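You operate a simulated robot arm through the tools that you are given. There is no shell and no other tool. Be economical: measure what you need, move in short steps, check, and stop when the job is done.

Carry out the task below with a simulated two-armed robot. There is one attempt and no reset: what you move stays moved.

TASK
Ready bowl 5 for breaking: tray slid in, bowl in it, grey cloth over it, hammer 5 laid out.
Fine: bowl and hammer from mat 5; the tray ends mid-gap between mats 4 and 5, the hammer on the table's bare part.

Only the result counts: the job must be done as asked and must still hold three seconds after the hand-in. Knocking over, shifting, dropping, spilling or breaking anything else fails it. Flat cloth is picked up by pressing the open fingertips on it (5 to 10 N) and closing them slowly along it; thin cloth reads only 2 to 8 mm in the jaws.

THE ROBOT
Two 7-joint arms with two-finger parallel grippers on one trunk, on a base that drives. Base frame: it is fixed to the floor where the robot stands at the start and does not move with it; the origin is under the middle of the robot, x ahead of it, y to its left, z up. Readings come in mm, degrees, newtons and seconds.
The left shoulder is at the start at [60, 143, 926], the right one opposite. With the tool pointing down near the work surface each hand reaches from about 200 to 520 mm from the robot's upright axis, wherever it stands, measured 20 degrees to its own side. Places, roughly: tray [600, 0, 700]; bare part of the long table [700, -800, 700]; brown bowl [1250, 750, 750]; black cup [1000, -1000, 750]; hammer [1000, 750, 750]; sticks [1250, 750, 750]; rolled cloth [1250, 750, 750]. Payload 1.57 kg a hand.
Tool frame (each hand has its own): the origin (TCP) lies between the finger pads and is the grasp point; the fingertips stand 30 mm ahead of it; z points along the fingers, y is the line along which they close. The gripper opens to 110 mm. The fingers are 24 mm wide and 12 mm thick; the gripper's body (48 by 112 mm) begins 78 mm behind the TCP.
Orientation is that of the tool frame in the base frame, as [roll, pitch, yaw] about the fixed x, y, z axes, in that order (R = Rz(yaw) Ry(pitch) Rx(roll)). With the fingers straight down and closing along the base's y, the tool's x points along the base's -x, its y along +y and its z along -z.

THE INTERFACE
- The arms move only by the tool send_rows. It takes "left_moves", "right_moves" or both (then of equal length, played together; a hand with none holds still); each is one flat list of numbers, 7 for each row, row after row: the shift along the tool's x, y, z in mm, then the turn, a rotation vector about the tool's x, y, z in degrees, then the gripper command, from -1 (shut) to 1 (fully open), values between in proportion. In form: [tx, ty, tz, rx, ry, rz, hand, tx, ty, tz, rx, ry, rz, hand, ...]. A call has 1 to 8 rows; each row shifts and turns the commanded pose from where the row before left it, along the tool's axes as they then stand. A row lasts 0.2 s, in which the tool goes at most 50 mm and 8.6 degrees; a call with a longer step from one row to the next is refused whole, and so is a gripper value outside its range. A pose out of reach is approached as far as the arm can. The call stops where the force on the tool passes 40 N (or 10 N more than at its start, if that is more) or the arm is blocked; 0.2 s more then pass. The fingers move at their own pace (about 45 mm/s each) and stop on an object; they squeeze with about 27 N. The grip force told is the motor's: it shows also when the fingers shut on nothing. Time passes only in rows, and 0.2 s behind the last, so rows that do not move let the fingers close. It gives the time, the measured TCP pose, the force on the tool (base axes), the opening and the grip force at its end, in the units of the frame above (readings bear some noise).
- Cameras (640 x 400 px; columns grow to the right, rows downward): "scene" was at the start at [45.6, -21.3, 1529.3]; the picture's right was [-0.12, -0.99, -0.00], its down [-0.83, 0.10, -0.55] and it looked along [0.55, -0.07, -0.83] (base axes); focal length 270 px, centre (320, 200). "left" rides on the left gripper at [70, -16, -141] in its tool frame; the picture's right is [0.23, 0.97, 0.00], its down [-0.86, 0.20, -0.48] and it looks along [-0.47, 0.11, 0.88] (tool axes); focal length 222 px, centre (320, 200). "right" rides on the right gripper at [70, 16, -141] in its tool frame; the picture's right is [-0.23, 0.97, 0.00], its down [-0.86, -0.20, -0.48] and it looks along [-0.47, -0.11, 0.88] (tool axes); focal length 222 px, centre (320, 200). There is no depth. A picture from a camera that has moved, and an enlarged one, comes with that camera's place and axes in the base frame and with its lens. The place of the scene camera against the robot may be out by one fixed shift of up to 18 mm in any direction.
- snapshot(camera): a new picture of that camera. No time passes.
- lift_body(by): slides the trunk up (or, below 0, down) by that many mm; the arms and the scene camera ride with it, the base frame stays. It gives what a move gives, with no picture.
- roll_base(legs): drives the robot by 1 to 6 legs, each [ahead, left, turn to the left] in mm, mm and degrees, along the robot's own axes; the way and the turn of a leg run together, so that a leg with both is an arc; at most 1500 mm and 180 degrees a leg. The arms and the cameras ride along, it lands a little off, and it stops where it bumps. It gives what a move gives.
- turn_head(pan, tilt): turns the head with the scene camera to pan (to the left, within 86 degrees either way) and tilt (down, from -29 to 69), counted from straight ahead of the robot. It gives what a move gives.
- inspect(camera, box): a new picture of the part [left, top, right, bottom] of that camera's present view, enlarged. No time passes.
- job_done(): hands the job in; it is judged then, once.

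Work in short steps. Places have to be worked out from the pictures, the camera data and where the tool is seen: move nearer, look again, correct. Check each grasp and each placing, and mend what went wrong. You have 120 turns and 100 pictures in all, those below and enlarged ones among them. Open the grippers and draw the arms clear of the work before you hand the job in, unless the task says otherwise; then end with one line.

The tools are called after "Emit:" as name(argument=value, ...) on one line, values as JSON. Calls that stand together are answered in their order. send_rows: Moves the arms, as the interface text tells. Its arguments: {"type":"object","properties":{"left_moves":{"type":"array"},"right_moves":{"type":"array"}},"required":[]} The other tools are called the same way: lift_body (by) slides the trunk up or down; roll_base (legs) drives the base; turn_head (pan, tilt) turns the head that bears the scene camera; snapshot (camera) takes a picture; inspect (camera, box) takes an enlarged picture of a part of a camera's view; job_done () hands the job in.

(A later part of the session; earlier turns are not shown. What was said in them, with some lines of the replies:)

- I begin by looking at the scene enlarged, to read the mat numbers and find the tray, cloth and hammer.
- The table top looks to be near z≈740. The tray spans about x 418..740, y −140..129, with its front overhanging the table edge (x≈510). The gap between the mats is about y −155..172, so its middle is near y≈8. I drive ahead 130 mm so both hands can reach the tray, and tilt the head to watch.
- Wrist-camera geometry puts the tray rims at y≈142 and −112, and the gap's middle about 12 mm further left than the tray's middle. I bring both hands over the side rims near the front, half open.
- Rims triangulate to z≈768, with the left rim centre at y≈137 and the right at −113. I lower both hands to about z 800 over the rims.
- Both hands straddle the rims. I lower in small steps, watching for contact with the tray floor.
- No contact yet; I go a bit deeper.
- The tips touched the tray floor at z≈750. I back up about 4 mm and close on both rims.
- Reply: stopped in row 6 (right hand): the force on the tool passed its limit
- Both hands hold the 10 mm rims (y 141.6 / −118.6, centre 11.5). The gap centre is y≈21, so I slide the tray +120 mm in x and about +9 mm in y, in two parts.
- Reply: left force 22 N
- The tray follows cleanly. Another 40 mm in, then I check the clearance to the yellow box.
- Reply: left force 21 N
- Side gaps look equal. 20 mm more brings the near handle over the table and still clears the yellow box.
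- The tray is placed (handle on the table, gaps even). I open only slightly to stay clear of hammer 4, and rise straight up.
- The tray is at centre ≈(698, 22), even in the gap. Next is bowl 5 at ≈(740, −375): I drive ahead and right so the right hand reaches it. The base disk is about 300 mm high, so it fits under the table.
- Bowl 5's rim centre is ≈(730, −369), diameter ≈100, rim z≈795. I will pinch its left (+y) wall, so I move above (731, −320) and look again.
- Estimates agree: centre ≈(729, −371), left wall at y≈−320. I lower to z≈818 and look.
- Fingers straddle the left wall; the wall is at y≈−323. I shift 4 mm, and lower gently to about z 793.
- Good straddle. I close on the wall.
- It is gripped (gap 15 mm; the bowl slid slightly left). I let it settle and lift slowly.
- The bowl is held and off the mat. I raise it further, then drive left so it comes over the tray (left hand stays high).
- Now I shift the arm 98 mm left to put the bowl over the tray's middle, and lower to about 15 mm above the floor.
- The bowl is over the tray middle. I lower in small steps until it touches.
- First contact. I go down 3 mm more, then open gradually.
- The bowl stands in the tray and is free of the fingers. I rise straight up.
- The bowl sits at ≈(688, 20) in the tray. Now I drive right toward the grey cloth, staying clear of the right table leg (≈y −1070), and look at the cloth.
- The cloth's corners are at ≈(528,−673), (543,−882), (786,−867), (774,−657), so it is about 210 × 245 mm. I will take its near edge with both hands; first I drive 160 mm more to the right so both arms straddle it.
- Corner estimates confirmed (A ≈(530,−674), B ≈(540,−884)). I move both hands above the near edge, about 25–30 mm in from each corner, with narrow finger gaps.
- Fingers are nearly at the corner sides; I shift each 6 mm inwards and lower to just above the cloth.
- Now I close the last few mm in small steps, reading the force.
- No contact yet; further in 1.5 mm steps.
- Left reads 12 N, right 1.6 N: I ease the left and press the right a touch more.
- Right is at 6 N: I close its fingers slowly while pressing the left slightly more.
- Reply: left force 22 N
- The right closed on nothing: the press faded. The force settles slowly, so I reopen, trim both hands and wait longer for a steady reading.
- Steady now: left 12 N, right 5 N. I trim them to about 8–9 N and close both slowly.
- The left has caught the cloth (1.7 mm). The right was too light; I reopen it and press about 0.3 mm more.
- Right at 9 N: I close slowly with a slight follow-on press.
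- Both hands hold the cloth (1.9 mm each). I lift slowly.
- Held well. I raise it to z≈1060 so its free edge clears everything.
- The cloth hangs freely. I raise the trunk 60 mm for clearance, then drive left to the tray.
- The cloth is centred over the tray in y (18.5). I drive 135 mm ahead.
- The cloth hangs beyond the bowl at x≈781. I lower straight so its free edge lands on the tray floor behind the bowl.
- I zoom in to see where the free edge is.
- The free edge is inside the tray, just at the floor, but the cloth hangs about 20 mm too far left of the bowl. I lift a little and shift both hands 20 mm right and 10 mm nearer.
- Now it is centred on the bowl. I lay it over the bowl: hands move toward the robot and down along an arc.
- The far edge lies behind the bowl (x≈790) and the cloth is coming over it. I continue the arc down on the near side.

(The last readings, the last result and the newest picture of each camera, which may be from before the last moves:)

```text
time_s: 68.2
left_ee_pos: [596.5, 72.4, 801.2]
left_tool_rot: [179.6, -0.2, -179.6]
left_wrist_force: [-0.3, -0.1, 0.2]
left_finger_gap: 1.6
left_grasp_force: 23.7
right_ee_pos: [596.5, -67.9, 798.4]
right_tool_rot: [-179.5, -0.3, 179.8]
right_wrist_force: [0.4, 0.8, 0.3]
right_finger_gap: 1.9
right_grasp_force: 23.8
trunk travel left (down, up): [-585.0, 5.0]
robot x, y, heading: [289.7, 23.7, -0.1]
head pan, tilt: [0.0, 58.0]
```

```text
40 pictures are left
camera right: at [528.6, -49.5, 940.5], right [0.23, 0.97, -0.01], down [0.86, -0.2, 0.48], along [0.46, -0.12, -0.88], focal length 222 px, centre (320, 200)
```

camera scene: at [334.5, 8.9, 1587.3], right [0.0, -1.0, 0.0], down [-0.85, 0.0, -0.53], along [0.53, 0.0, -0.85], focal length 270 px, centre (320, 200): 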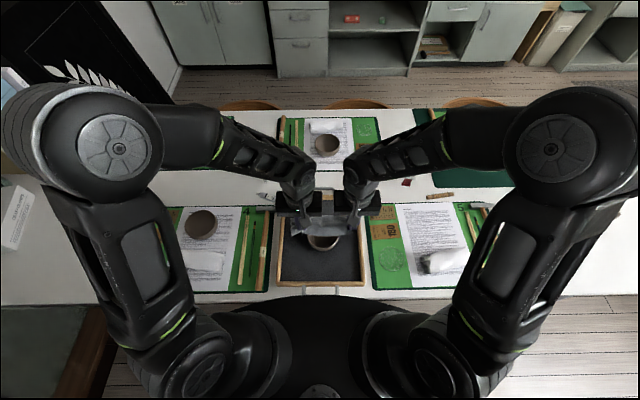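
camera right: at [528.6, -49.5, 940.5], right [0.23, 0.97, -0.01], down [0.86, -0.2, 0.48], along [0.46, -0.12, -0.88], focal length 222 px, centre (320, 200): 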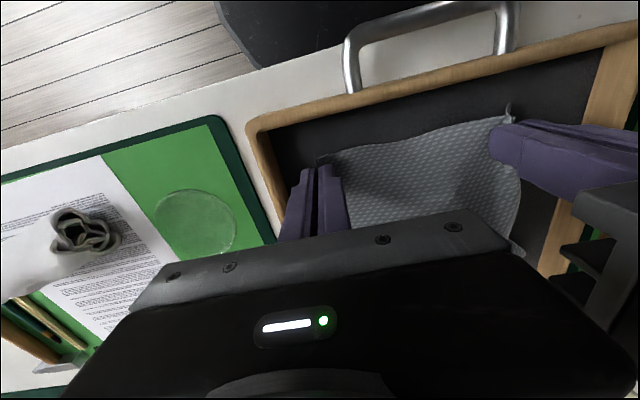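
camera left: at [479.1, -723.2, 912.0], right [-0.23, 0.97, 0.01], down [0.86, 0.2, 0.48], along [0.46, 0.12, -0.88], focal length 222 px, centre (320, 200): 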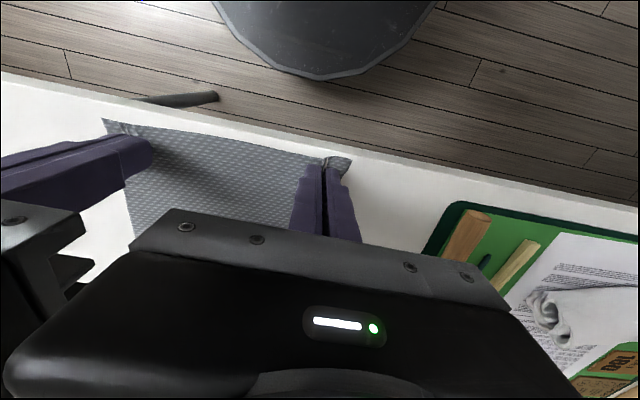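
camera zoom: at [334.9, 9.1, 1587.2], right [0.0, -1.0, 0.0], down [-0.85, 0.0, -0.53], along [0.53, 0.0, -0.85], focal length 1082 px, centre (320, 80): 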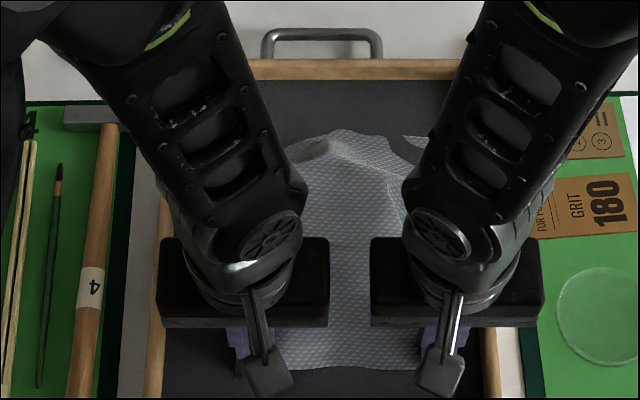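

The cloth now covers the bowl. I lower the last 10 mm and open the fingers slowly.

Emit:
send_rows(left_moves=[0, 0, 6, 0, 0, 0, -1, 0, 0, 5, 0, 0, 0, -1, 0, 0, 0, 0, 0, 0, -0.9, 0, 0, 0, 0, 0, 0, -0.8, 0, 0, 0, 0, 0, 0, -0.7, 0, 0, 0, 0, 0, 0, -0.7], right_moves=[0, 0, 5, 0, 0, 0, -1, 0, 0, 4, 0, 0, 0, -1, 0, 0, 0, 0, 0, 0, -0.9, 0, 0, 0, 0, 0, 0, -0.8, 0, 0, 0, 0, 0, 0, -0.7, 0, 0, 0, 0, 0, 0, -0.7])

Emit:
snapshot(camera="right")

Emit:
snapshot(camera="left")

```text
time_s: 69.6
left_ee_pos: [595.0, 73.0, 790.6]
left_tool_rot: [179.6, -0.1, -179.6]
left_wrist_force: [-0.8, 0.5, -0.8]
left_finger_gap: 16.7
left_grasp_force: 0.1
right_ee_pos: [596.8, -68.3, 787.7]
right_tool_rot: [-179.4, -0.3, 179.9]
right_wrist_force: [0.0, 0.7, -0.4]
right_finger_gap: 16.4
right_grasp_force: 0.1
trunk travel left (down, up): [-585.0, 5.0]
robot x, y, heading: [293.4, 22.7, 0.1]
head pan, tilt: [0.0, 58.0]
```

```text
39 pictures are left
camera right: at [528.6, -50.2, 931.4], right [0.23, 0.97, -0.01], down [0.86, -0.2, 0.48], along [0.46, -0.12, -0.88], focal length 222 px, centre (320, 200)
```

right: 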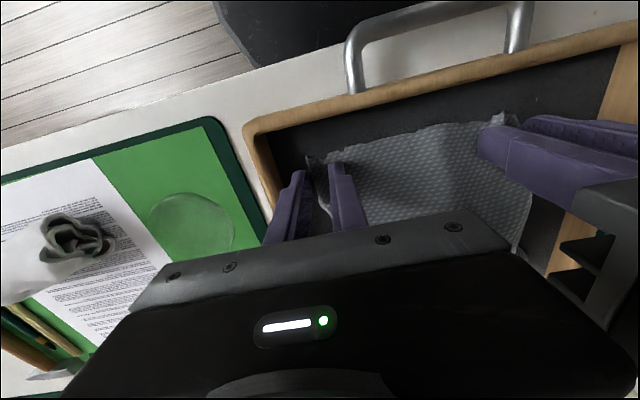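

```text
38 pictures are left
camera left: at [526.9, 55.8, 931.9], right [-0.23, 0.97, 0.01], down [0.86, 0.2, 0.48], along [0.46, 0.12, -0.88], focal length 222 px, centre (320, 200)
```

left: 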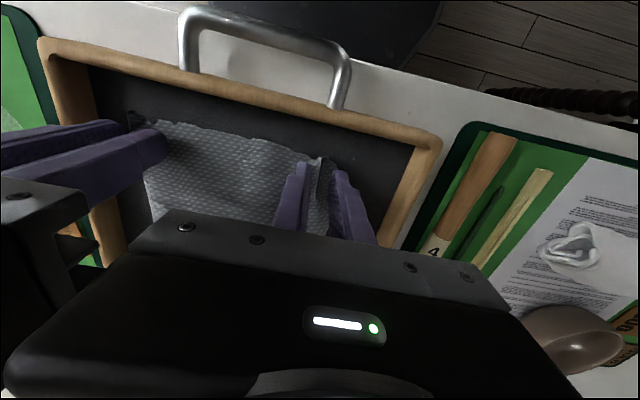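

Released. I open a little more and rise slowly.

Emit:
send_rows(left_moves=[0, 0, 0, 0, 0, 0, -0.55, 0, 0, 0, 0, 0, 0, -0.55, 0, 0, -8, 0, 0, 0, -0.55, 0, 0, -15, 0, 0, 0, -0.55, 0, 0, -30, 0, 0, 0, -0.55, 0, 0, -40, 0, 0, 0, -0.55, 0, 0, -45, 0, 0, 0, -0.55], right_moves=[0, 0, 0, 0, 0, 0, -0.55, 0, 0, 0, 0, 0, 0, -0.55, 0, 0, -8, 0, 0, 0, -0.55, 0, 0, -15, 0, 0, 0, -0.55, 0, 0, -30, 0, 0, 0, -0.55, 0, 0, -40, 0, 0, 0, -0.55, 0, 0, -45, 0, 0, 0, -0.55])

Emit:
snapshot(camera="right")

Emit:
inspect(camera="scene", box=[240, 180, 400, 280])

```text
time_s: 71.2
left_ee_pos: [591.6, 73.7, 929.7]
left_tool_rot: [179.6, -0.2, -179.8]
left_wrist_force: [0.1, 0.3, 0.6]
left_finger_gap: 24.8
left_grasp_force: 0.0
right_ee_pos: [595.6, -67.7, 926.6]
right_tool_rot: [-179.4, -0.3, 179.8]
right_wrist_force: [-1.0, 0.3, -0.3]
right_finger_gap: 24.9
right_grasp_force: 0.0
trunk travel left (down, up): [-585.0, 5.0]
robot x, y, heading: [286.9, 23.5, 0.1]
head pan, tilt: [0.0, 58.0]
```

```text
37 pictures are left
camera right: at [526.8, -48.9, 1071.0], right [0.23, 0.97, -0.01], down [0.86, -0.2, 0.48], along [0.46, -0.12, -0.88], focal length 222 px, centre (320, 200)
```

right: 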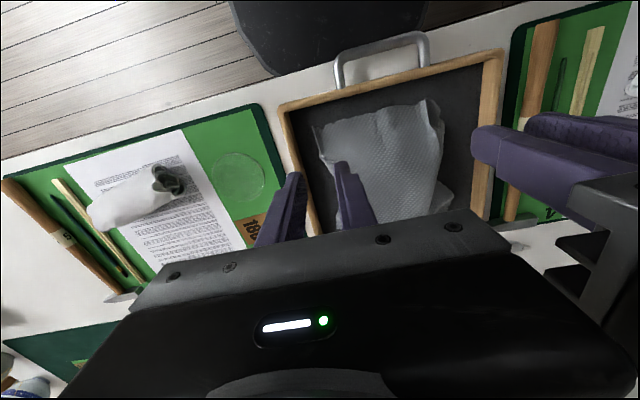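

```text
4.00 times, centred on (320, 230) of scene
camera zoom: at [333.3, 8.9, 1587.2], right [0.0, -1.0, 0.0], down [-0.85, 0.0, -0.53], along [0.53, 0.0, -0.85], focal length 1082 px, centre (320, 80)
```

zoom: 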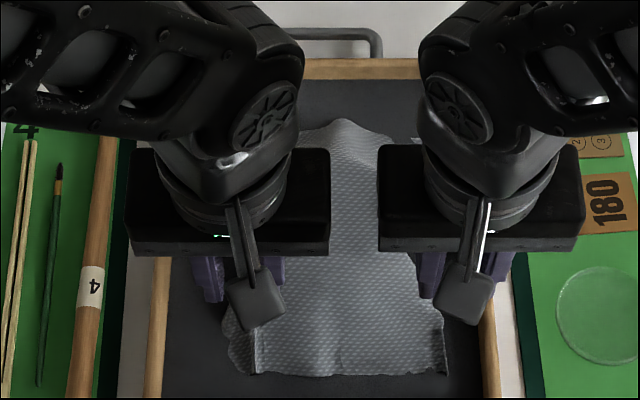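

The cloth lies over the bowl; I'll verify it with a free view. I raise the hands, drive right towards hammer 5 (about (550..820, −567)) and look back at the tray.

Emit:
send_rows(left_moves=[0, 0, -30, 0, 0, 0, -0.3, 0, 0, -30, 0, 0, 0, -0.3, 0, 0, 0, 0, 0, 0, -0.3], right_moves=[0, 0, -30, 0, 0, 0, -0.3, 0, 0, -30, 0, 0, 0, -0.3, 0, 0, 0, 0, 0, 0, -0.3])

Emit:
roll_base(legs=[[0, -425, 0]])

Emit:
turn_head(pan=35, tilt=55)

Emit:
snapshot(camera="scene")

```text
time_s: 72.0
left_ee_pos: [595.5, 71.4, 989.8]
left_tool_rot: [179.6, -0.2, -179.5]
left_wrist_force: [0.2, -0.3, -0.1]
left_finger_gap: 38.6
left_grasp_force: 0.1
right_ee_pos: [595.6, -68.0, 986.8]
right_tool_rot: [-179.4, -0.3, 179.9]
right_wrist_force: [-0.7, -0.2, -0.5]
right_finger_gap: 38.5
right_grasp_force: 0.1
trunk travel left (down, up): [-585.0, 5.0]
robot x, y, heading: [286.8, 20.4, 0.1]
head pan, tilt: [0.0, 58.0]
```

```text
time_s: 74.7
left_ee_pos: [594.3, -359.8, 988.4]
left_tool_rot: [179.7, -0.2, 179.9]
left_wrist_force: [0.1, -1.0, 0.2]
left_finger_gap: 38.3
left_grasp_force: 0.1
right_ee_pos: [594.0, -496.5, 987.0]
right_tool_rot: [-179.4, -0.3, 179.3]
right_wrist_force: [0.4, -0.1, -0.5]
right_finger_gap: 38.3
right_grasp_force: 0.0
trunk travel left (down, up): [-585.0, 5.0]
robot x, y, heading: [289.8, -400.1, -0.6]
head pan, tilt: [0.0, 58.0]
```

```text
time_s: 75.7
left_ee_pos: [595.1, -358.9, 989.6]
left_tool_rot: [179.6, -0.2, 179.9]
left_wrist_force: [0.2, -1.4, 0.0]
left_finger_gap: 38.3
left_grasp_force: 0.1
right_ee_pos: [596.2, -495.6, 986.4]
right_tool_rot: [-179.4, -0.4, 179.3]
right_wrist_force: [0.5, -0.1, 0.2]
right_finger_gap: 38.6
right_grasp_force: 0.1
trunk travel left (down, up): [-585.0, 5.0]
robot x, y, heading: [287.2, -407.1, -0.3]
head pan, tilt: [35.0, 55.0]
```

```text
35 pictures are left
camera scene: at [324.1, -376.2, 1590.9], right [0.57, -0.82, 0.0], down [-0.67, -0.46, -0.57], along [0.47, 0.33, -0.82], focal length 270 px, centre (320, 200)
```

scene: 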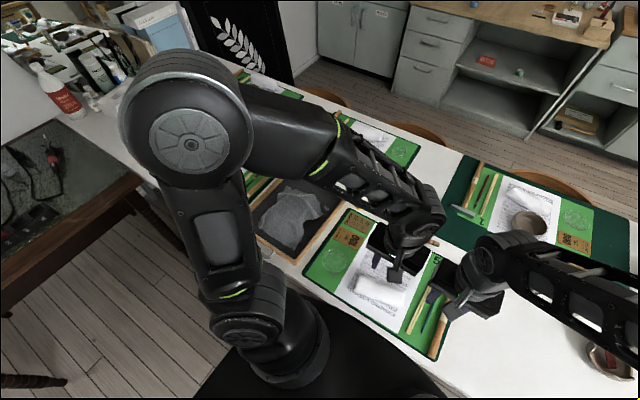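

Emit:
inspect(camera="scene", box=[236, 165, 364, 265])

Emit:
snapshot(camera="right")

```text
4.00 times, centred on (300, 215) of scene
camera zoom: at [324.1, -376.2, 1590.9], right [0.57, -0.82, 0.0], down [-0.67, -0.46, -0.57], along [0.47, 0.33, -0.82], focal length 1082 px, centre (400, 140)
```

zoom: 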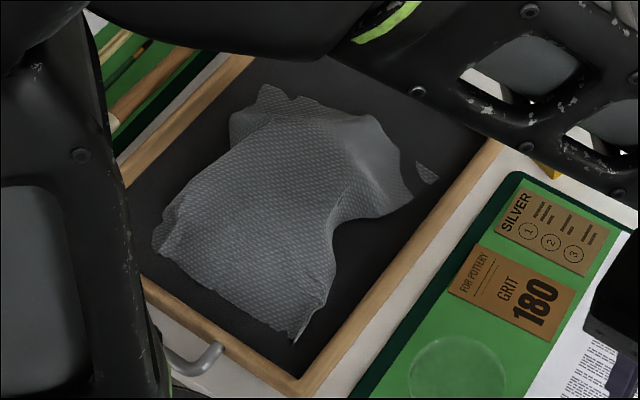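

```text
33 pictures are left
camera right: at [525.7, -477.1, 1130.2], right [0.24, 0.97, -0.01], down [0.86, -0.2, 0.48], along [0.46, -0.12, -0.88], focal length 222 px, centre (320, 200)
```

right: 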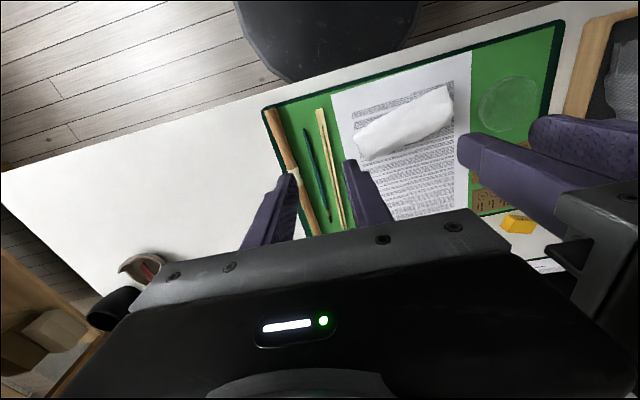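

The bowl is wholly covered by the cloth in the tray. I lower the trunk 60 mm again and move the right hand above the hammer handle near its head.

Emit:
lift_body(by=-60)

Emit:
send_rows(right_moves=[-32, -14, 0, 0, 0, 0, -0.3, -32, -14, 0, 0, 0, 0, -0.3, -32, -14, 0, 0, 0, 0, -0.3, -32, -14, 0, 0, 0, 0, -0.3, -22, -14, 0, 0, 0, 0, -0.3, 0, 0, 0, 0, 0, 0, -0.3])

Emit:
turn_head(pan=-10, tilt=58)

Emit:
snapshot(camera="right")

Emit:
snapshot(camera="scene")

```text
time_s: 76.7
left_ee_pos: [593.9, -358.8, 928.6]
left_tool_rot: [179.6, -0.2, 179.9]
left_wrist_force: [-0.3, -0.1, -0.3]
left_finger_gap: 38.8
left_grasp_force: 0.1
right_ee_pos: [593.5, -497.6, 925.7]
right_tool_rot: [-179.4, -0.4, 179.4]
right_wrist_force: [0.6, 0.8, 0.0]
right_finger_gap: 38.5
right_grasp_force: 0.0
trunk travel left (down, up): [-525.0, 65.0]
robot x, y, heading: [290.9, -402.8, -0.3]
head pan, tilt: [35.0, 55.0]
```

```text
time_s: 78.1
left_ee_pos: [595.5, -359.5, 930.0]
left_tool_rot: [179.6, -0.2, 180.0]
left_wrist_force: [-0.3, -0.1, 0.6]
left_finger_gap: 38.5
left_grasp_force: 0.0
right_ee_pos: [744.6, -568.1, 928.8]
right_tool_rot: [-179.4, -0.3, 179.3]
right_wrist_force: [-0.7, -0.3, -0.9]
right_finger_gap: 38.4
right_grasp_force: 0.0
trunk travel left (down, up): [-525.0, 65.0]
robot x, y, heading: [294.1, -405.2, -0.2]
head pan, tilt: [35.0, 55.0]
```

```text
time_s: 79.2
left_ee_pos: [595.2, -359.3, 928.8]
left_tool_rot: [179.6, -0.3, 179.9]
left_wrist_force: [0.4, -0.5, 0.2]
left_finger_gap: 38.3
left_grasp_force: 0.0
right_ee_pos: [744.9, -568.7, 927.9]
right_tool_rot: [-179.4, -0.3, 179.3]
right_wrist_force: [0.8, -0.4, 0.2]
right_finger_gap: 38.7
right_grasp_force: 0.1
trunk travel left (down, up): [-525.0, 65.0]
robot x, y, heading: [290.0, -407.1, -0.4]
head pan, tilt: [-10.0, 58.0]
```

```text
32 pictures are left
camera right: at [675.5, -549.8, 1071.7], right [0.24, 0.97, -0.01], down [0.86, -0.2, 0.48], along [0.46, -0.12, -0.88], focal length 222 px, centre (320, 200)
```

right: 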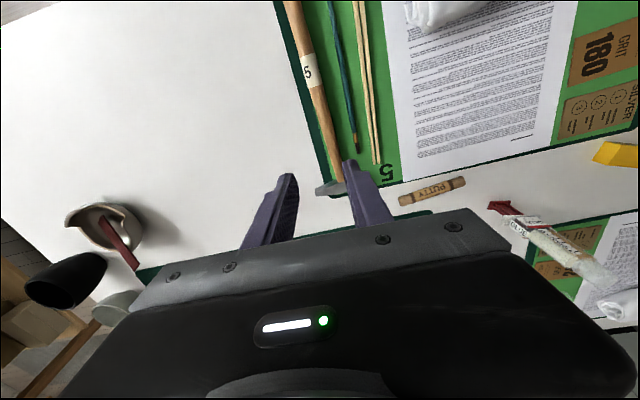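

```text
31 pictures are left
camera scene: at [332.5, -429.6, 1527.2], right [-0.18, -0.98, 0.0], down [-0.83, 0.15, -0.53], along [0.52, -0.1, -0.85], focal length 270 px, centre (320, 200)
```

scene: 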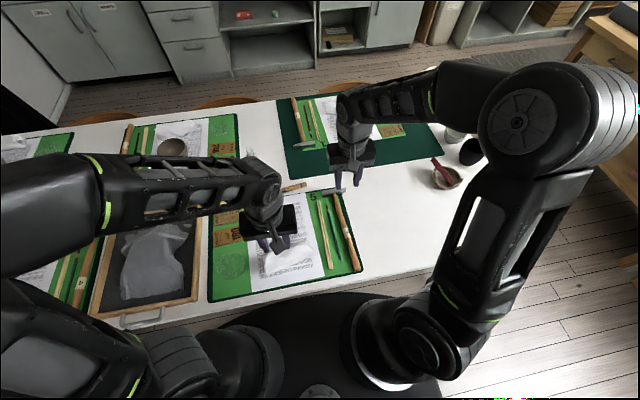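

Hammer 5's handle runs from (602,−566) to (811,−557), with its head at x≈822. I'll grip the handle near the head at (775,−559), with a narrower gap to stay off the brush.

Emit:
send_rows(right_moves=[-15, 5, 24, 0, 0, -1.6, -0.42, -15, 5, 24, 0, 0, -1.6, -0.42, 0, 0, 25, 0, 0, 0, -0.42, 0, 0, 25, 0, 0, 0, -0.42, 0, 0, 0, 0, 0, 0, -0.42])

Emit:
snapshot(camera="right")

Emit:
inspect(camera="scene", box=[280, 150, 400, 225])

```text
time_s: 80.4
left_ee_pos: [593.9, -358.5, 929.1]
left_tool_rot: [179.6, -0.2, 179.9]
left_wrist_force: [-0.4, -0.3, 0.1]
left_finger_gap: 38.3
left_grasp_force: 0.1
right_ee_pos: [775.2, -558.5, 827.5]
right_tool_rot: [-179.4, -0.3, -177.5]
right_wrist_force: [-0.2, -0.1, -0.4]
right_finger_gap: 32.0
right_grasp_force: 0.0
trunk travel left (down, up): [-525.0, 65.0]
robot x, y, heading: [291.7, -407.5, -0.3]
head pan, tilt: [-10.0, 58.0]
```

```text
30 pictures are left
camera right: at [704.9, -543.0, 970.4], right [0.18, 0.98, -0.01], down [0.87, -0.16, 0.48], along [0.47, -0.1, -0.88], focal length 222 px, centre (320, 200)
```

right: 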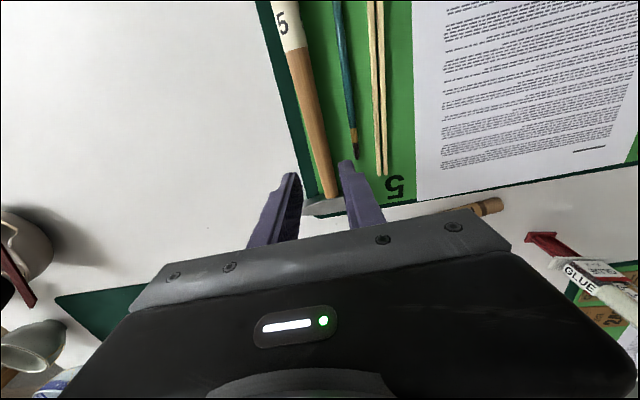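

```text
5.33 times, centred on (340, 188) of scene
camera zoom: at [332.3, -429.7, 1527.2], right [-0.18, -0.98, 0.0], down [-0.83, 0.15, -0.53], along [0.52, -0.1, -0.85], focal length 1443 px, centre (213, 267)
```

zoom: 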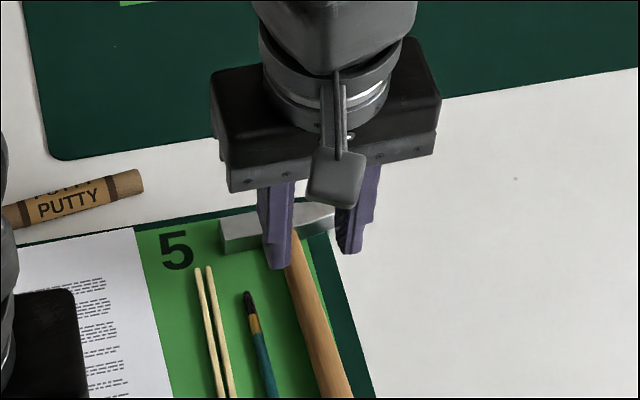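

The handle at x=775 lies at y≈−553, so I shift 5 mm left and lower to tips at about z 750.

Emit:
send_rows(right_moves=[0, 5, 12, 0, 0, 0, -0.42, 0, 0, 14, 0, 0, 0, -0.42, 0, 0, 12, 0, 0, 0, -0.42, 0, 0, 8, 0, 0, 0, -0.42, 0, 0, 0, 0, 0, 0, -0.42])

Emit:
inspect(camera="scene", box=[280, 150, 400, 225])

```text
time_s: 81.6
left_ee_pos: [595.9, -358.6, 929.2]
left_tool_rot: [179.7, -0.2, 179.9]
left_wrist_force: [-0.4, 0.6, -0.4]
left_finger_gap: 38.5
left_grasp_force: 0.2
right_ee_pos: [774.4, -554.2, 782.1]
right_tool_rot: [-179.3, -0.4, -177.6]
right_wrist_force: [0.2, -0.3, 0.8]
right_finger_gap: 31.8
right_grasp_force: 0.2
trunk travel left (down, up): [-525.0, 65.0]
robot x, y, heading: [289.0, -404.0, -0.2]
head pan, tilt: [-10.0, 58.0]
```

```text
5.33 times, centred on (340, 188) of scene
camera zoom: at [332.5, -429.6, 1527.2], right [-0.18, -0.98, 0.0], down [-0.83, 0.15, -0.53], along [0.52, -0.1, -0.85], focal length 1443 px, centre (213, 267)
```

zoom: 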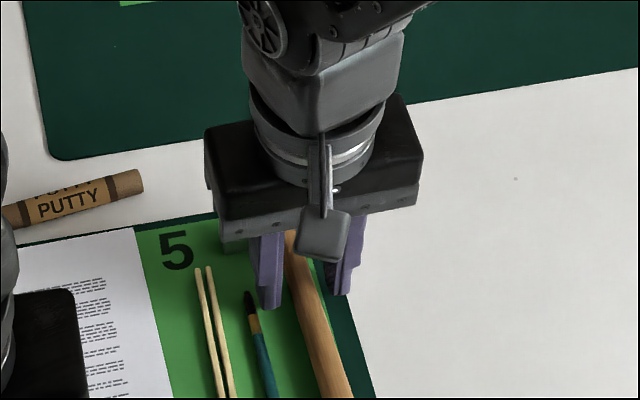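

The handle is between the fingers and the brush is untouched. I close.

Emit:
send_rows(right_moves=[0, 0, 0, 0, 0, 0, -0.6, 0, 0, 0, 0, 0, 0, -0.8, 0, 0, 0, 0, 0, 0, -1, 0, 0, 0, 0, 0, 0, -1, 0, 0, 0, 0, 0, 0, -1])

Emit:
snapshot(camera="right")

```text
time_s: 82.8
left_ee_pos: [595.3, -358.5, 929.0]
left_tool_rot: [179.6, -0.2, 179.9]
left_wrist_force: [0.1, 0.4, 0.6]
left_finger_gap: 38.6
left_grasp_force: 0.0
right_ee_pos: [773.9, -553.6, 781.9]
right_tool_rot: [-179.3, -0.3, -177.5]
right_wrist_force: [-0.4, 0.0, 0.5]
right_finger_gap: 17.2
right_grasp_force: 26.8
trunk travel left (down, up): [-525.0, 65.0]
robot x, y, heading: [288.0, -407.3, -0.4]
head pan, tilt: [-10.0, 58.0]
```

```text
27 pictures are left
camera right: at [704.2, -539.1, 925.4], right [0.18, 0.98, -0.01], down [0.87, -0.16, 0.48], along [0.47, -0.1, -0.88], focal length 222 px, centre (320, 200)
```

right: 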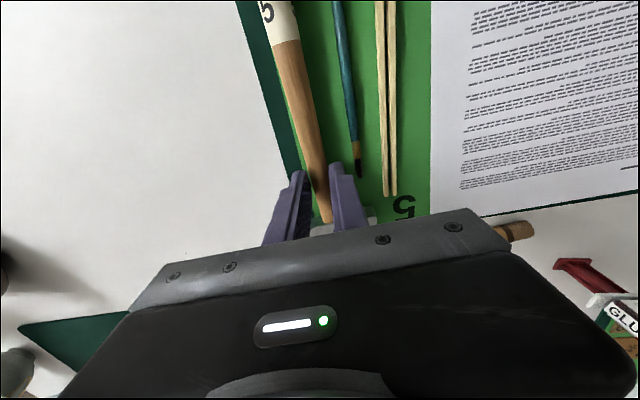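

It holds the handle (17 mm). I lift slowly.

Emit:
send_rows(right_moves=[0, 0, -4, 0, 0, 0, -1, 0, 0, -8, 0, 0, 0, -1, 0, 0, -15, 0, 0, 0, -1, 0, 0, -20, 0, 0, 0, -1, 0, 0, -25, 0, 0, 0, -1, 0, 0, -25, 0, 0, 0, -1, 0, 0, 0, 0, 0, 0, -1])

Emit:
snapshot(camera="scene")

Emit:
snapshot(camera="right")

```text
time_s: 84.4
left_ee_pos: [594.8, -357.7, 929.0]
left_tool_rot: [179.5, -0.1, 180.0]
left_wrist_force: [-0.6, -1.2, 0.2]
left_finger_gap: 38.5
left_grasp_force: 0.1
right_ee_pos: [775.7, -550.9, 880.1]
right_tool_rot: [-179.4, -0.3, -177.5]
right_wrist_force: [0.6, -0.4, -1.9]
right_finger_gap: 17.0
right_grasp_force: 27.1
trunk travel left (down, up): [-525.0, 65.0]
robot x, y, heading: [287.5, -405.2, -0.5]
head pan, tilt: [-10.0, 58.0]
```

```text
26 pictures are left
camera scene: at [332.8, -429.7, 1527.2], right [-0.18, -0.98, 0.0], down [-0.83, 0.15, -0.53], along [0.52, -0.1, -0.85], focal length 270 px, centre (320, 200)
```

scene: 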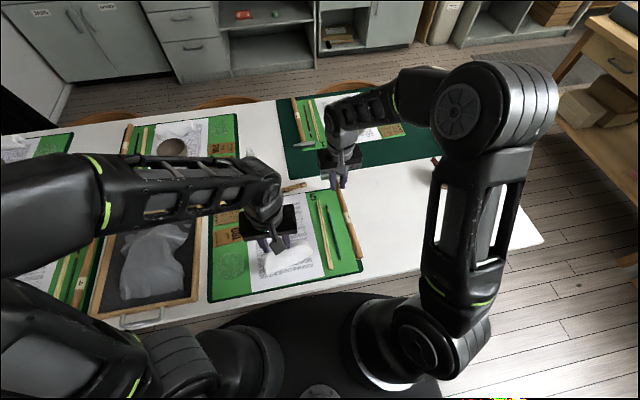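

```text
25 pictures are left
camera right: at [705.9, -536.5, 1022.7], right [0.18, 0.98, -0.01], down [0.87, -0.16, 0.48], along [0.47, -0.1, -0.88], focal length 222 px, centre (320, 200)
```

right: 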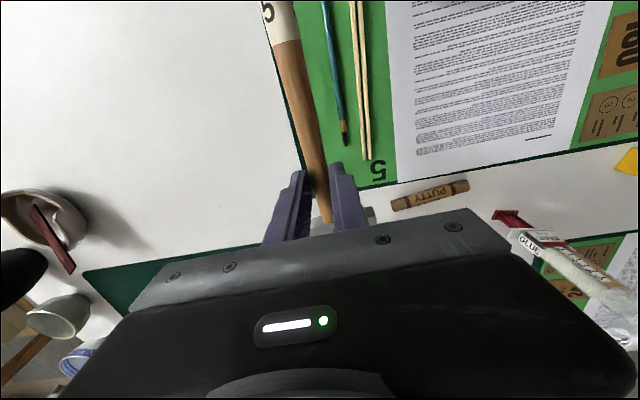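

Held level. I drive 200 mm right, over the bare part of the table (the cup with the brush is at y≈−956, well clear).

Emit:
roll_base(legs=[[-15, -205, 0]])

Emit:
snapshot(camera="right")

Emit:
snapshot(camera="scene")

```text
time_s: 86.0
left_ee_pos: [578.7, -563.2, 928.1]
left_tool_rot: [179.7, -0.3, -180.0]
left_wrist_force: [0.3, -0.8, -0.5]
left_finger_gap: 38.1
left_grasp_force: 0.0
right_ee_pos: [759.7, -756.1, 877.8]
right_tool_rot: [-179.5, -0.3, -177.2]
right_wrist_force: [0.5, 0.6, -0.9]
right_finger_gap: 17.2
right_grasp_force: 27.3
trunk travel left (down, up): [-525.0, 65.0]
robot x, y, heading: [274.8, -607.9, -0.2]
head pan, tilt: [-10.0, 58.0]
```

```text
24 pictures are left
camera right: at [690.5, -741.4, 1022.4], right [0.18, 0.98, -0.01], down [0.87, -0.15, 0.48], along [0.47, -0.09, -0.88], focal length 222 px, centre (320, 200)
```

right: 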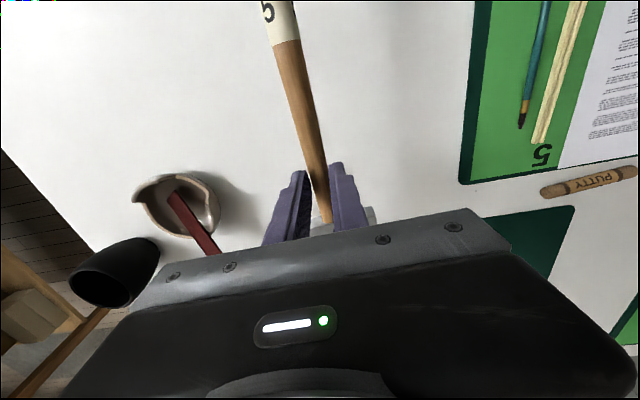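

```text
23 pictures are left
camera scene: at [316.8, -636.6, 1527.2], right [-0.18, -0.98, 0.0], down [-0.83, 0.15, -0.53], along [0.52, -0.09, -0.85], focal length 270 px, centre (320, 200)
```

scene: 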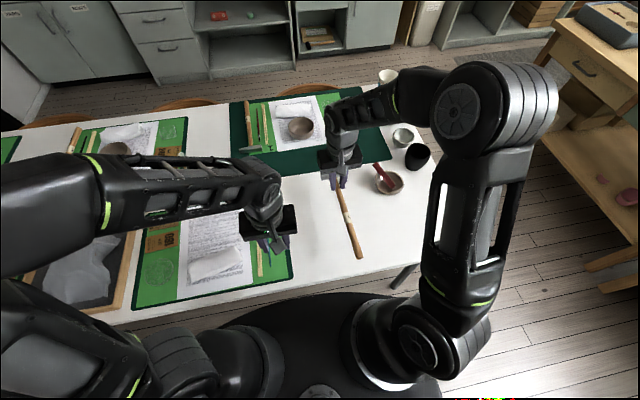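

The hammer hangs over the bare part (x≈533..820, y≈−756). I lower to about 10 mm above the table.

Emit:
send_rows(right_moves=[0, 0, 25, 0, 0, 0, -1, 0, 0, 25, 0, 0, 0, -1, 0, 0, 20, 0, 0, 0, -1, 0, 0, 14, 0, 0, 0, -1, 0, 0, 4, 0, 0, 0, -1, 0, 0, 4, 0, 0, 0, -1, 0, 0, 0, 0, 0, 0, -1])

Emit:
inspect(camera="scene", box=[290, 160, 410, 280])

```text
time_s: 87.6
left_ee_pos: [578.7, -562.5, 928.5]
left_tool_rot: [179.6, -0.2, -179.8]
left_wrist_force: [0.7, 0.0, 0.1]
left_finger_gap: 38.4
left_grasp_force: 0.1
right_ee_pos: [760.2, -755.3, 788.0]
right_tool_rot: [-179.5, -0.3, -177.1]
right_wrist_force: [1.0, 0.2, -2.6]
right_finger_gap: 17.2
right_grasp_force: 26.5
trunk travel left (down, up): [-525.0, 65.0]
robot x, y, heading: [274.6, -611.0, 0.1]
head pan, tilt: [-10.0, 58.0]
```

```text
3.33 times, centred on (350, 220) of scene
camera zoom: at [316.8, -635.2, 1527.2], right [-0.18, -0.98, 0.0], down [-0.83, 0.15, -0.53], along [0.52, -0.09, -0.85], focal length 902 px, centre (220, 133)
```

zoom: 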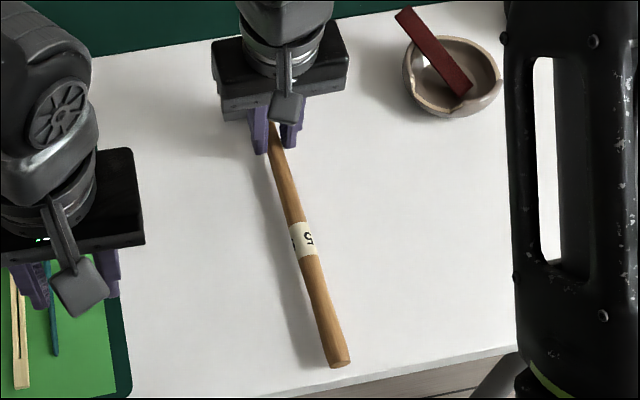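

I shift it 15 mm further in from the edge and lower in small steps to contact.

Emit:
send_rows(right_moves=[-8, 0, 0, 0, 0, 0, -1, -7, 0, 0, 0, 0, 0, -1, 0, 0, 2.5, 0, 0, 0, -1, 0, 0, 2.5, 0, 0, 0, -1, 0, 0, 2, 0, 0, 0, -1, 0, 0, 1.5, 0, 0, 0, -1])

```text
time_s: 89.0
left_ee_pos: [578.5, -562.7, 928.4]
left_tool_rot: [179.6, -0.3, -179.8]
left_wrist_force: [-0.5, 0.2, 0.3]
left_finger_gap: 38.5
left_grasp_force: 0.2
right_ee_pos: [775.6, -755.4, 778.3]
right_tool_rot: [-179.4, -0.3, -177.3]
right_wrist_force: [-1.2, 0.3, -0.7]
right_finger_gap: 17.0
right_grasp_force: 27.0
trunk travel left (down, up): [-525.0, 65.0]
robot x, y, heading: [272.9, -612.4, 0.1]
head pan, tilt: [-10.0, 58.0]
```

Emit:
send_rows(right_moves=[0, 0, 1, 0, 0, 0, -1, 0, 0, 1, 0, 0, 0, -1, 0, 0, 0, 0, 0, 0, -1])

Emit:
inspect(camera="scene", box=[290, 160, 410, 280])

```text
time_s: 89.8
left_ee_pos: [578.0, -562.9, 929.7]
left_tool_rot: [179.6, -0.1, -179.9]
left_wrist_force: [-0.5, -0.2, -1.2]
left_finger_gap: 38.6
left_grasp_force: 0.1
right_ee_pos: [775.4, -755.2, 778.8]
right_tool_rot: [-179.4, -0.1, -177.2]
right_wrist_force: [1.0, -0.2, 21.1]
right_finger_gap: 16.8
right_grasp_force: 26.7
trunk travel left (down, up): [-525.0, 65.0]
robot x, y, heading: [275.5, -610.0, 0.1]
head pan, tilt: [-10.0, 58.0]
```

```text
3.33 times, centred on (350, 220) of scene
camera zoom: at [315.2, -634.7, 1527.5], right [-0.18, -0.98, 0.0], down [-0.83, 0.15, -0.53], along [0.52, -0.09, -0.85], focal length 902 px, centre (220, 133)
```

zoom: 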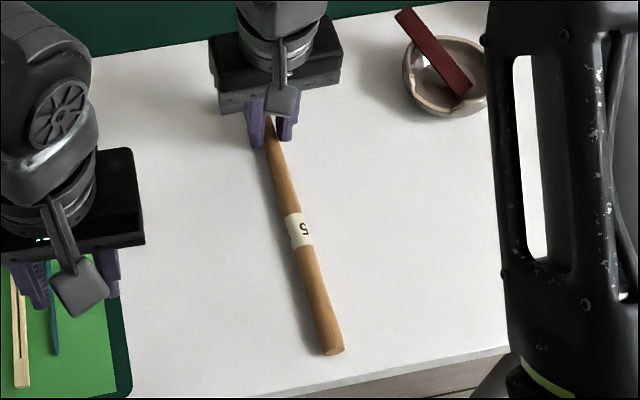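

The hammer head rests on the table (21 N). I ease up 1 mm and open the fingers.

Emit:
send_rows(right_moves=[0, 0, -1, 0, 0, 0, -1, 0, 0, 0, 0, 0, 0, -0.65, 0, 0, 0, 0, 0, 0, -0.5, 0, 0, 0, 0, 0, 0, -0.4, 0, 0, -8, 0, 0, 0, -0.4, 0, 0, -20, 0, 0, 0, -0.4, 0, 0, -40, 0, 0, 0, -0.4, 0, 0, -45, 0, 0, 0, -0.4])

Emit:
snapshot(camera="right")

```text
time_s: 91.6
left_ee_pos: [577.7, -562.4, 927.7]
left_tool_rot: [179.7, -0.2, -179.8]
left_wrist_force: [0.0, -0.2, 0.1]
left_finger_gap: 38.6
left_grasp_force: 0.1
right_ee_pos: [776.7, -756.6, 889.6]
right_tool_rot: [-179.4, -0.4, -177.1]
right_wrist_force: [-1.3, 0.5, -0.1]
right_finger_gap: 32.9
right_grasp_force: 0.0
trunk travel left (down, up): [-525.0, 65.0]
robot x, y, heading: [272.2, -611.0, -0.3]
head pan, tilt: [-10.0, 58.0]
```

```text
20 pictures are left
camera right: at [707.8, -741.5, 1032.8], right [0.18, 0.98, -0.01], down [0.87, -0.15, 0.48], along [0.47, -0.1, -0.88], focal length 222 px, centre (320, 200)
```

right: 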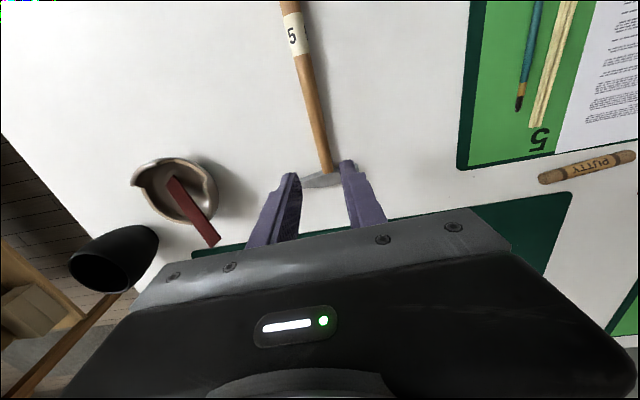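

The hammer lies on the bare table. I raise the arms, back the robot off, and check everything.

Emit:
send_rows(left_moves=[0, 0, -25, 0, 0, 0, 0, 0, 0, -25, 0, 0, 0, 0, 0, 0, -25, 0, 0, 0, 0], right_moves=[0, 0, -40, 0, 0, 0, 0, 0, 0, -40, 0, 0, 0, 0, 0, 0, -40, 0, 0, 0, 0])

Emit:
roll_base(legs=[[-400, 0, 0], [0, 350, 0]])

Emit:
turn_head(pan=0, tilt=42)

Emit:
snapshot(camera="scene")

```text
time_s: 92.4
left_ee_pos: [582.5, -563.0, 1004.4]
left_tool_rot: [179.7, -0.2, -179.7]
left_wrist_force: [-0.3, 0.6, 0.5]
left_finger_gap: 54.8
left_grasp_force: 0.0
right_ee_pos: [776.3, -755.8, 1009.0]
right_tool_rot: [-179.4, -0.2, -177.2]
right_wrist_force: [0.3, 0.7, -0.1]
right_finger_gap: 55.1
right_grasp_force: 0.0
trunk travel left (down, up): [-525.0, 65.0]
robot x, y, heading: [272.3, -610.4, -0.1]
head pan, tilt: [-10.0, 58.0]
```

```text
time_s: 96.8
left_ee_pos: [185.5, -205.5, 1004.4]
left_tool_rot: [179.8, -0.2, 179.4]
left_wrist_force: [0.6, 0.3, -0.3]
left_finger_gap: 55.0
left_grasp_force: 0.0
right_ee_pos: [376.3, -401.7, 1007.5]
right_tool_rot: [-179.4, -0.3, -178.0]
right_wrist_force: [0.4, 0.5, 0.6]
right_finger_gap: 54.7
right_grasp_force: 0.1
trunk travel left (down, up): [-525.0, 65.0]
robot x, y, heading: [-127.1, -250.7, -0.9]
head pan, tilt: [-10.0, 58.0]
```

```text
time_s: 97.6
left_ee_pos: [187.0, -207.8, 1004.2]
left_tool_rot: [179.5, -0.3, 179.4]
left_wrist_force: [0.0, -0.5, 0.1]
left_finger_gap: 55.0
left_grasp_force: 0.1
right_ee_pos: [377.0, -401.2, 1007.6]
right_tool_rot: [-179.5, -0.3, -178.0]
right_wrist_force: [0.3, -0.6, -0.4]
right_finger_gap: 54.8
right_grasp_force: 0.0
trunk travel left (down, up): [-525.0, 65.0]
robot x, y, heading: [-124.1, -246.6, -1.0]
head pan, tilt: [0.0, 42.0]
```

```text
19 pictures are left
camera scene: at [-65.4, -262.5, 1548.6], right [-0.02, -1.0, 0.0], down [-0.67, 0.01, -0.74], along [0.74, -0.01, -0.67], focal length 270 px, centre (320, 200)
```

scene: 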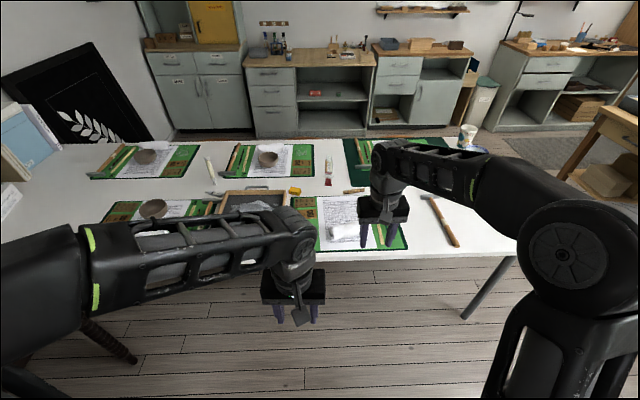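

The left arm hides the tray; I drive left 350 mm for a clear view.

Emit:
roll_base(legs=[[0, 370, 1]])

Emit:
inspect(camera="scene", box=[220, 120, 460, 270])

Emit:
snapshot(camera="right")

```text
time_s: 100.0
left_ee_pos: [184.7, 164.2, 1004.6]
left_tool_rot: [179.7, -0.3, -179.1]
left_wrist_force: [-0.2, 0.0, -0.8]
left_finger_gap: 55.0
left_grasp_force: 0.1
right_ee_pos: [381.5, -26.1, 1008.4]
right_tool_rot: [-179.4, -0.3, -176.5]
right_wrist_force: [-0.3, -0.1, 0.5]
right_finger_gap: 54.9
right_grasp_force: 0.1
trunk travel left (down, up): [-525.0, 65.0]
robot x, y, heading: [-121.2, 113.0, 0.8]
head pan, tilt: [0.0, 42.0]
```

```text
2.67 times, centred on (340, 195) of scene
camera zoom: at [-64.5, 102.2, 1548.7], right [0.01, -1.0, 0.0], down [-0.67, -0.01, -0.74], along [0.74, 0.01, -0.67], focal length 721 px, centre (267, 213)
```

zoom: 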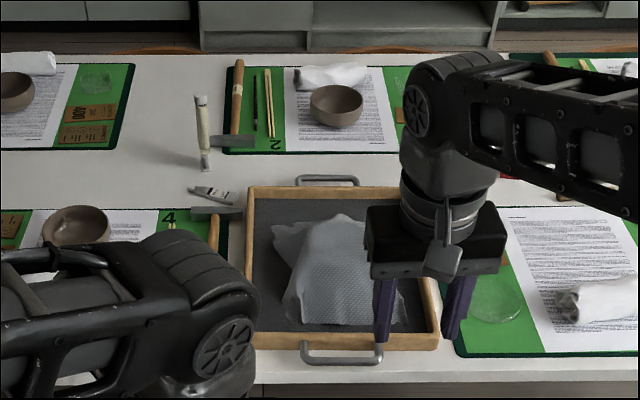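

```text
17 pictures are left
camera right: at [311.2, -11.5, 1151.6], right [0.17, 0.99, -0.01], down [0.87, -0.14, 0.48], along [0.47, -0.09, -0.88], focal length 222 px, centre (320, 200)
```

right: 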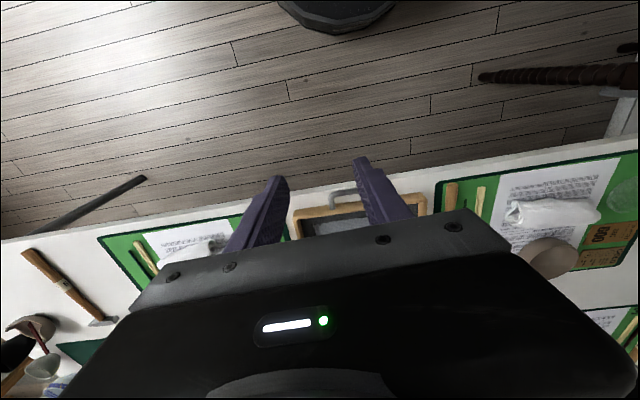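

From here the tray is on the table in mid-gap, the cloth covers the bowl, and the hammer lies on the bare part. I open the grippers fully and hand in.

Emit:
send_rows(left_moves=[0, 0, 0, 0, 0, 0, 1, 0, 0, 0, 0, 0, 0, 1, 0, 0, 0, 0, 0, 0, 1, 0, 0, 0, 0, 0, 0, 1], right_moves=[0, 0, 0, 0, 0, 0, 1, 0, 0, 0, 0, 0, 0, 1, 0, 0, 0, 0, 0, 0, 1, 0, 0, 0, 0, 0, 0, 1])

Emit:
job_done()

```text
time_s: 101.0
left_ee_pos: [184.6, 163.4, 1005.3]
left_tool_rot: [179.6, -0.3, -179.0]
left_wrist_force: [0.4, -0.8, 0.4]
left_finger_gap: 109.8
left_grasp_force: 0.0
right_ee_pos: [381.5, -26.7, 1007.9]
right_tool_rot: [-179.3, -0.3, -176.4]
right_wrist_force: [0.0, 0.2, 0.8]
right_finger_gap: 110.0
right_grasp_force: 0.1
trunk travel left (down, up): [-525.0, 65.0]
robot x, y, heading: [-124.8, 114.5, 0.4]
head pan, tilt: [0.0, 42.0]
```

```text
The job is handed in.
```

Bowl 5 is ready for breaking: the tray is slid in mid-gap between mats 4 and 5, the bowl is in it under the grey cloth, and hammer 5 is on the bare part of the table.
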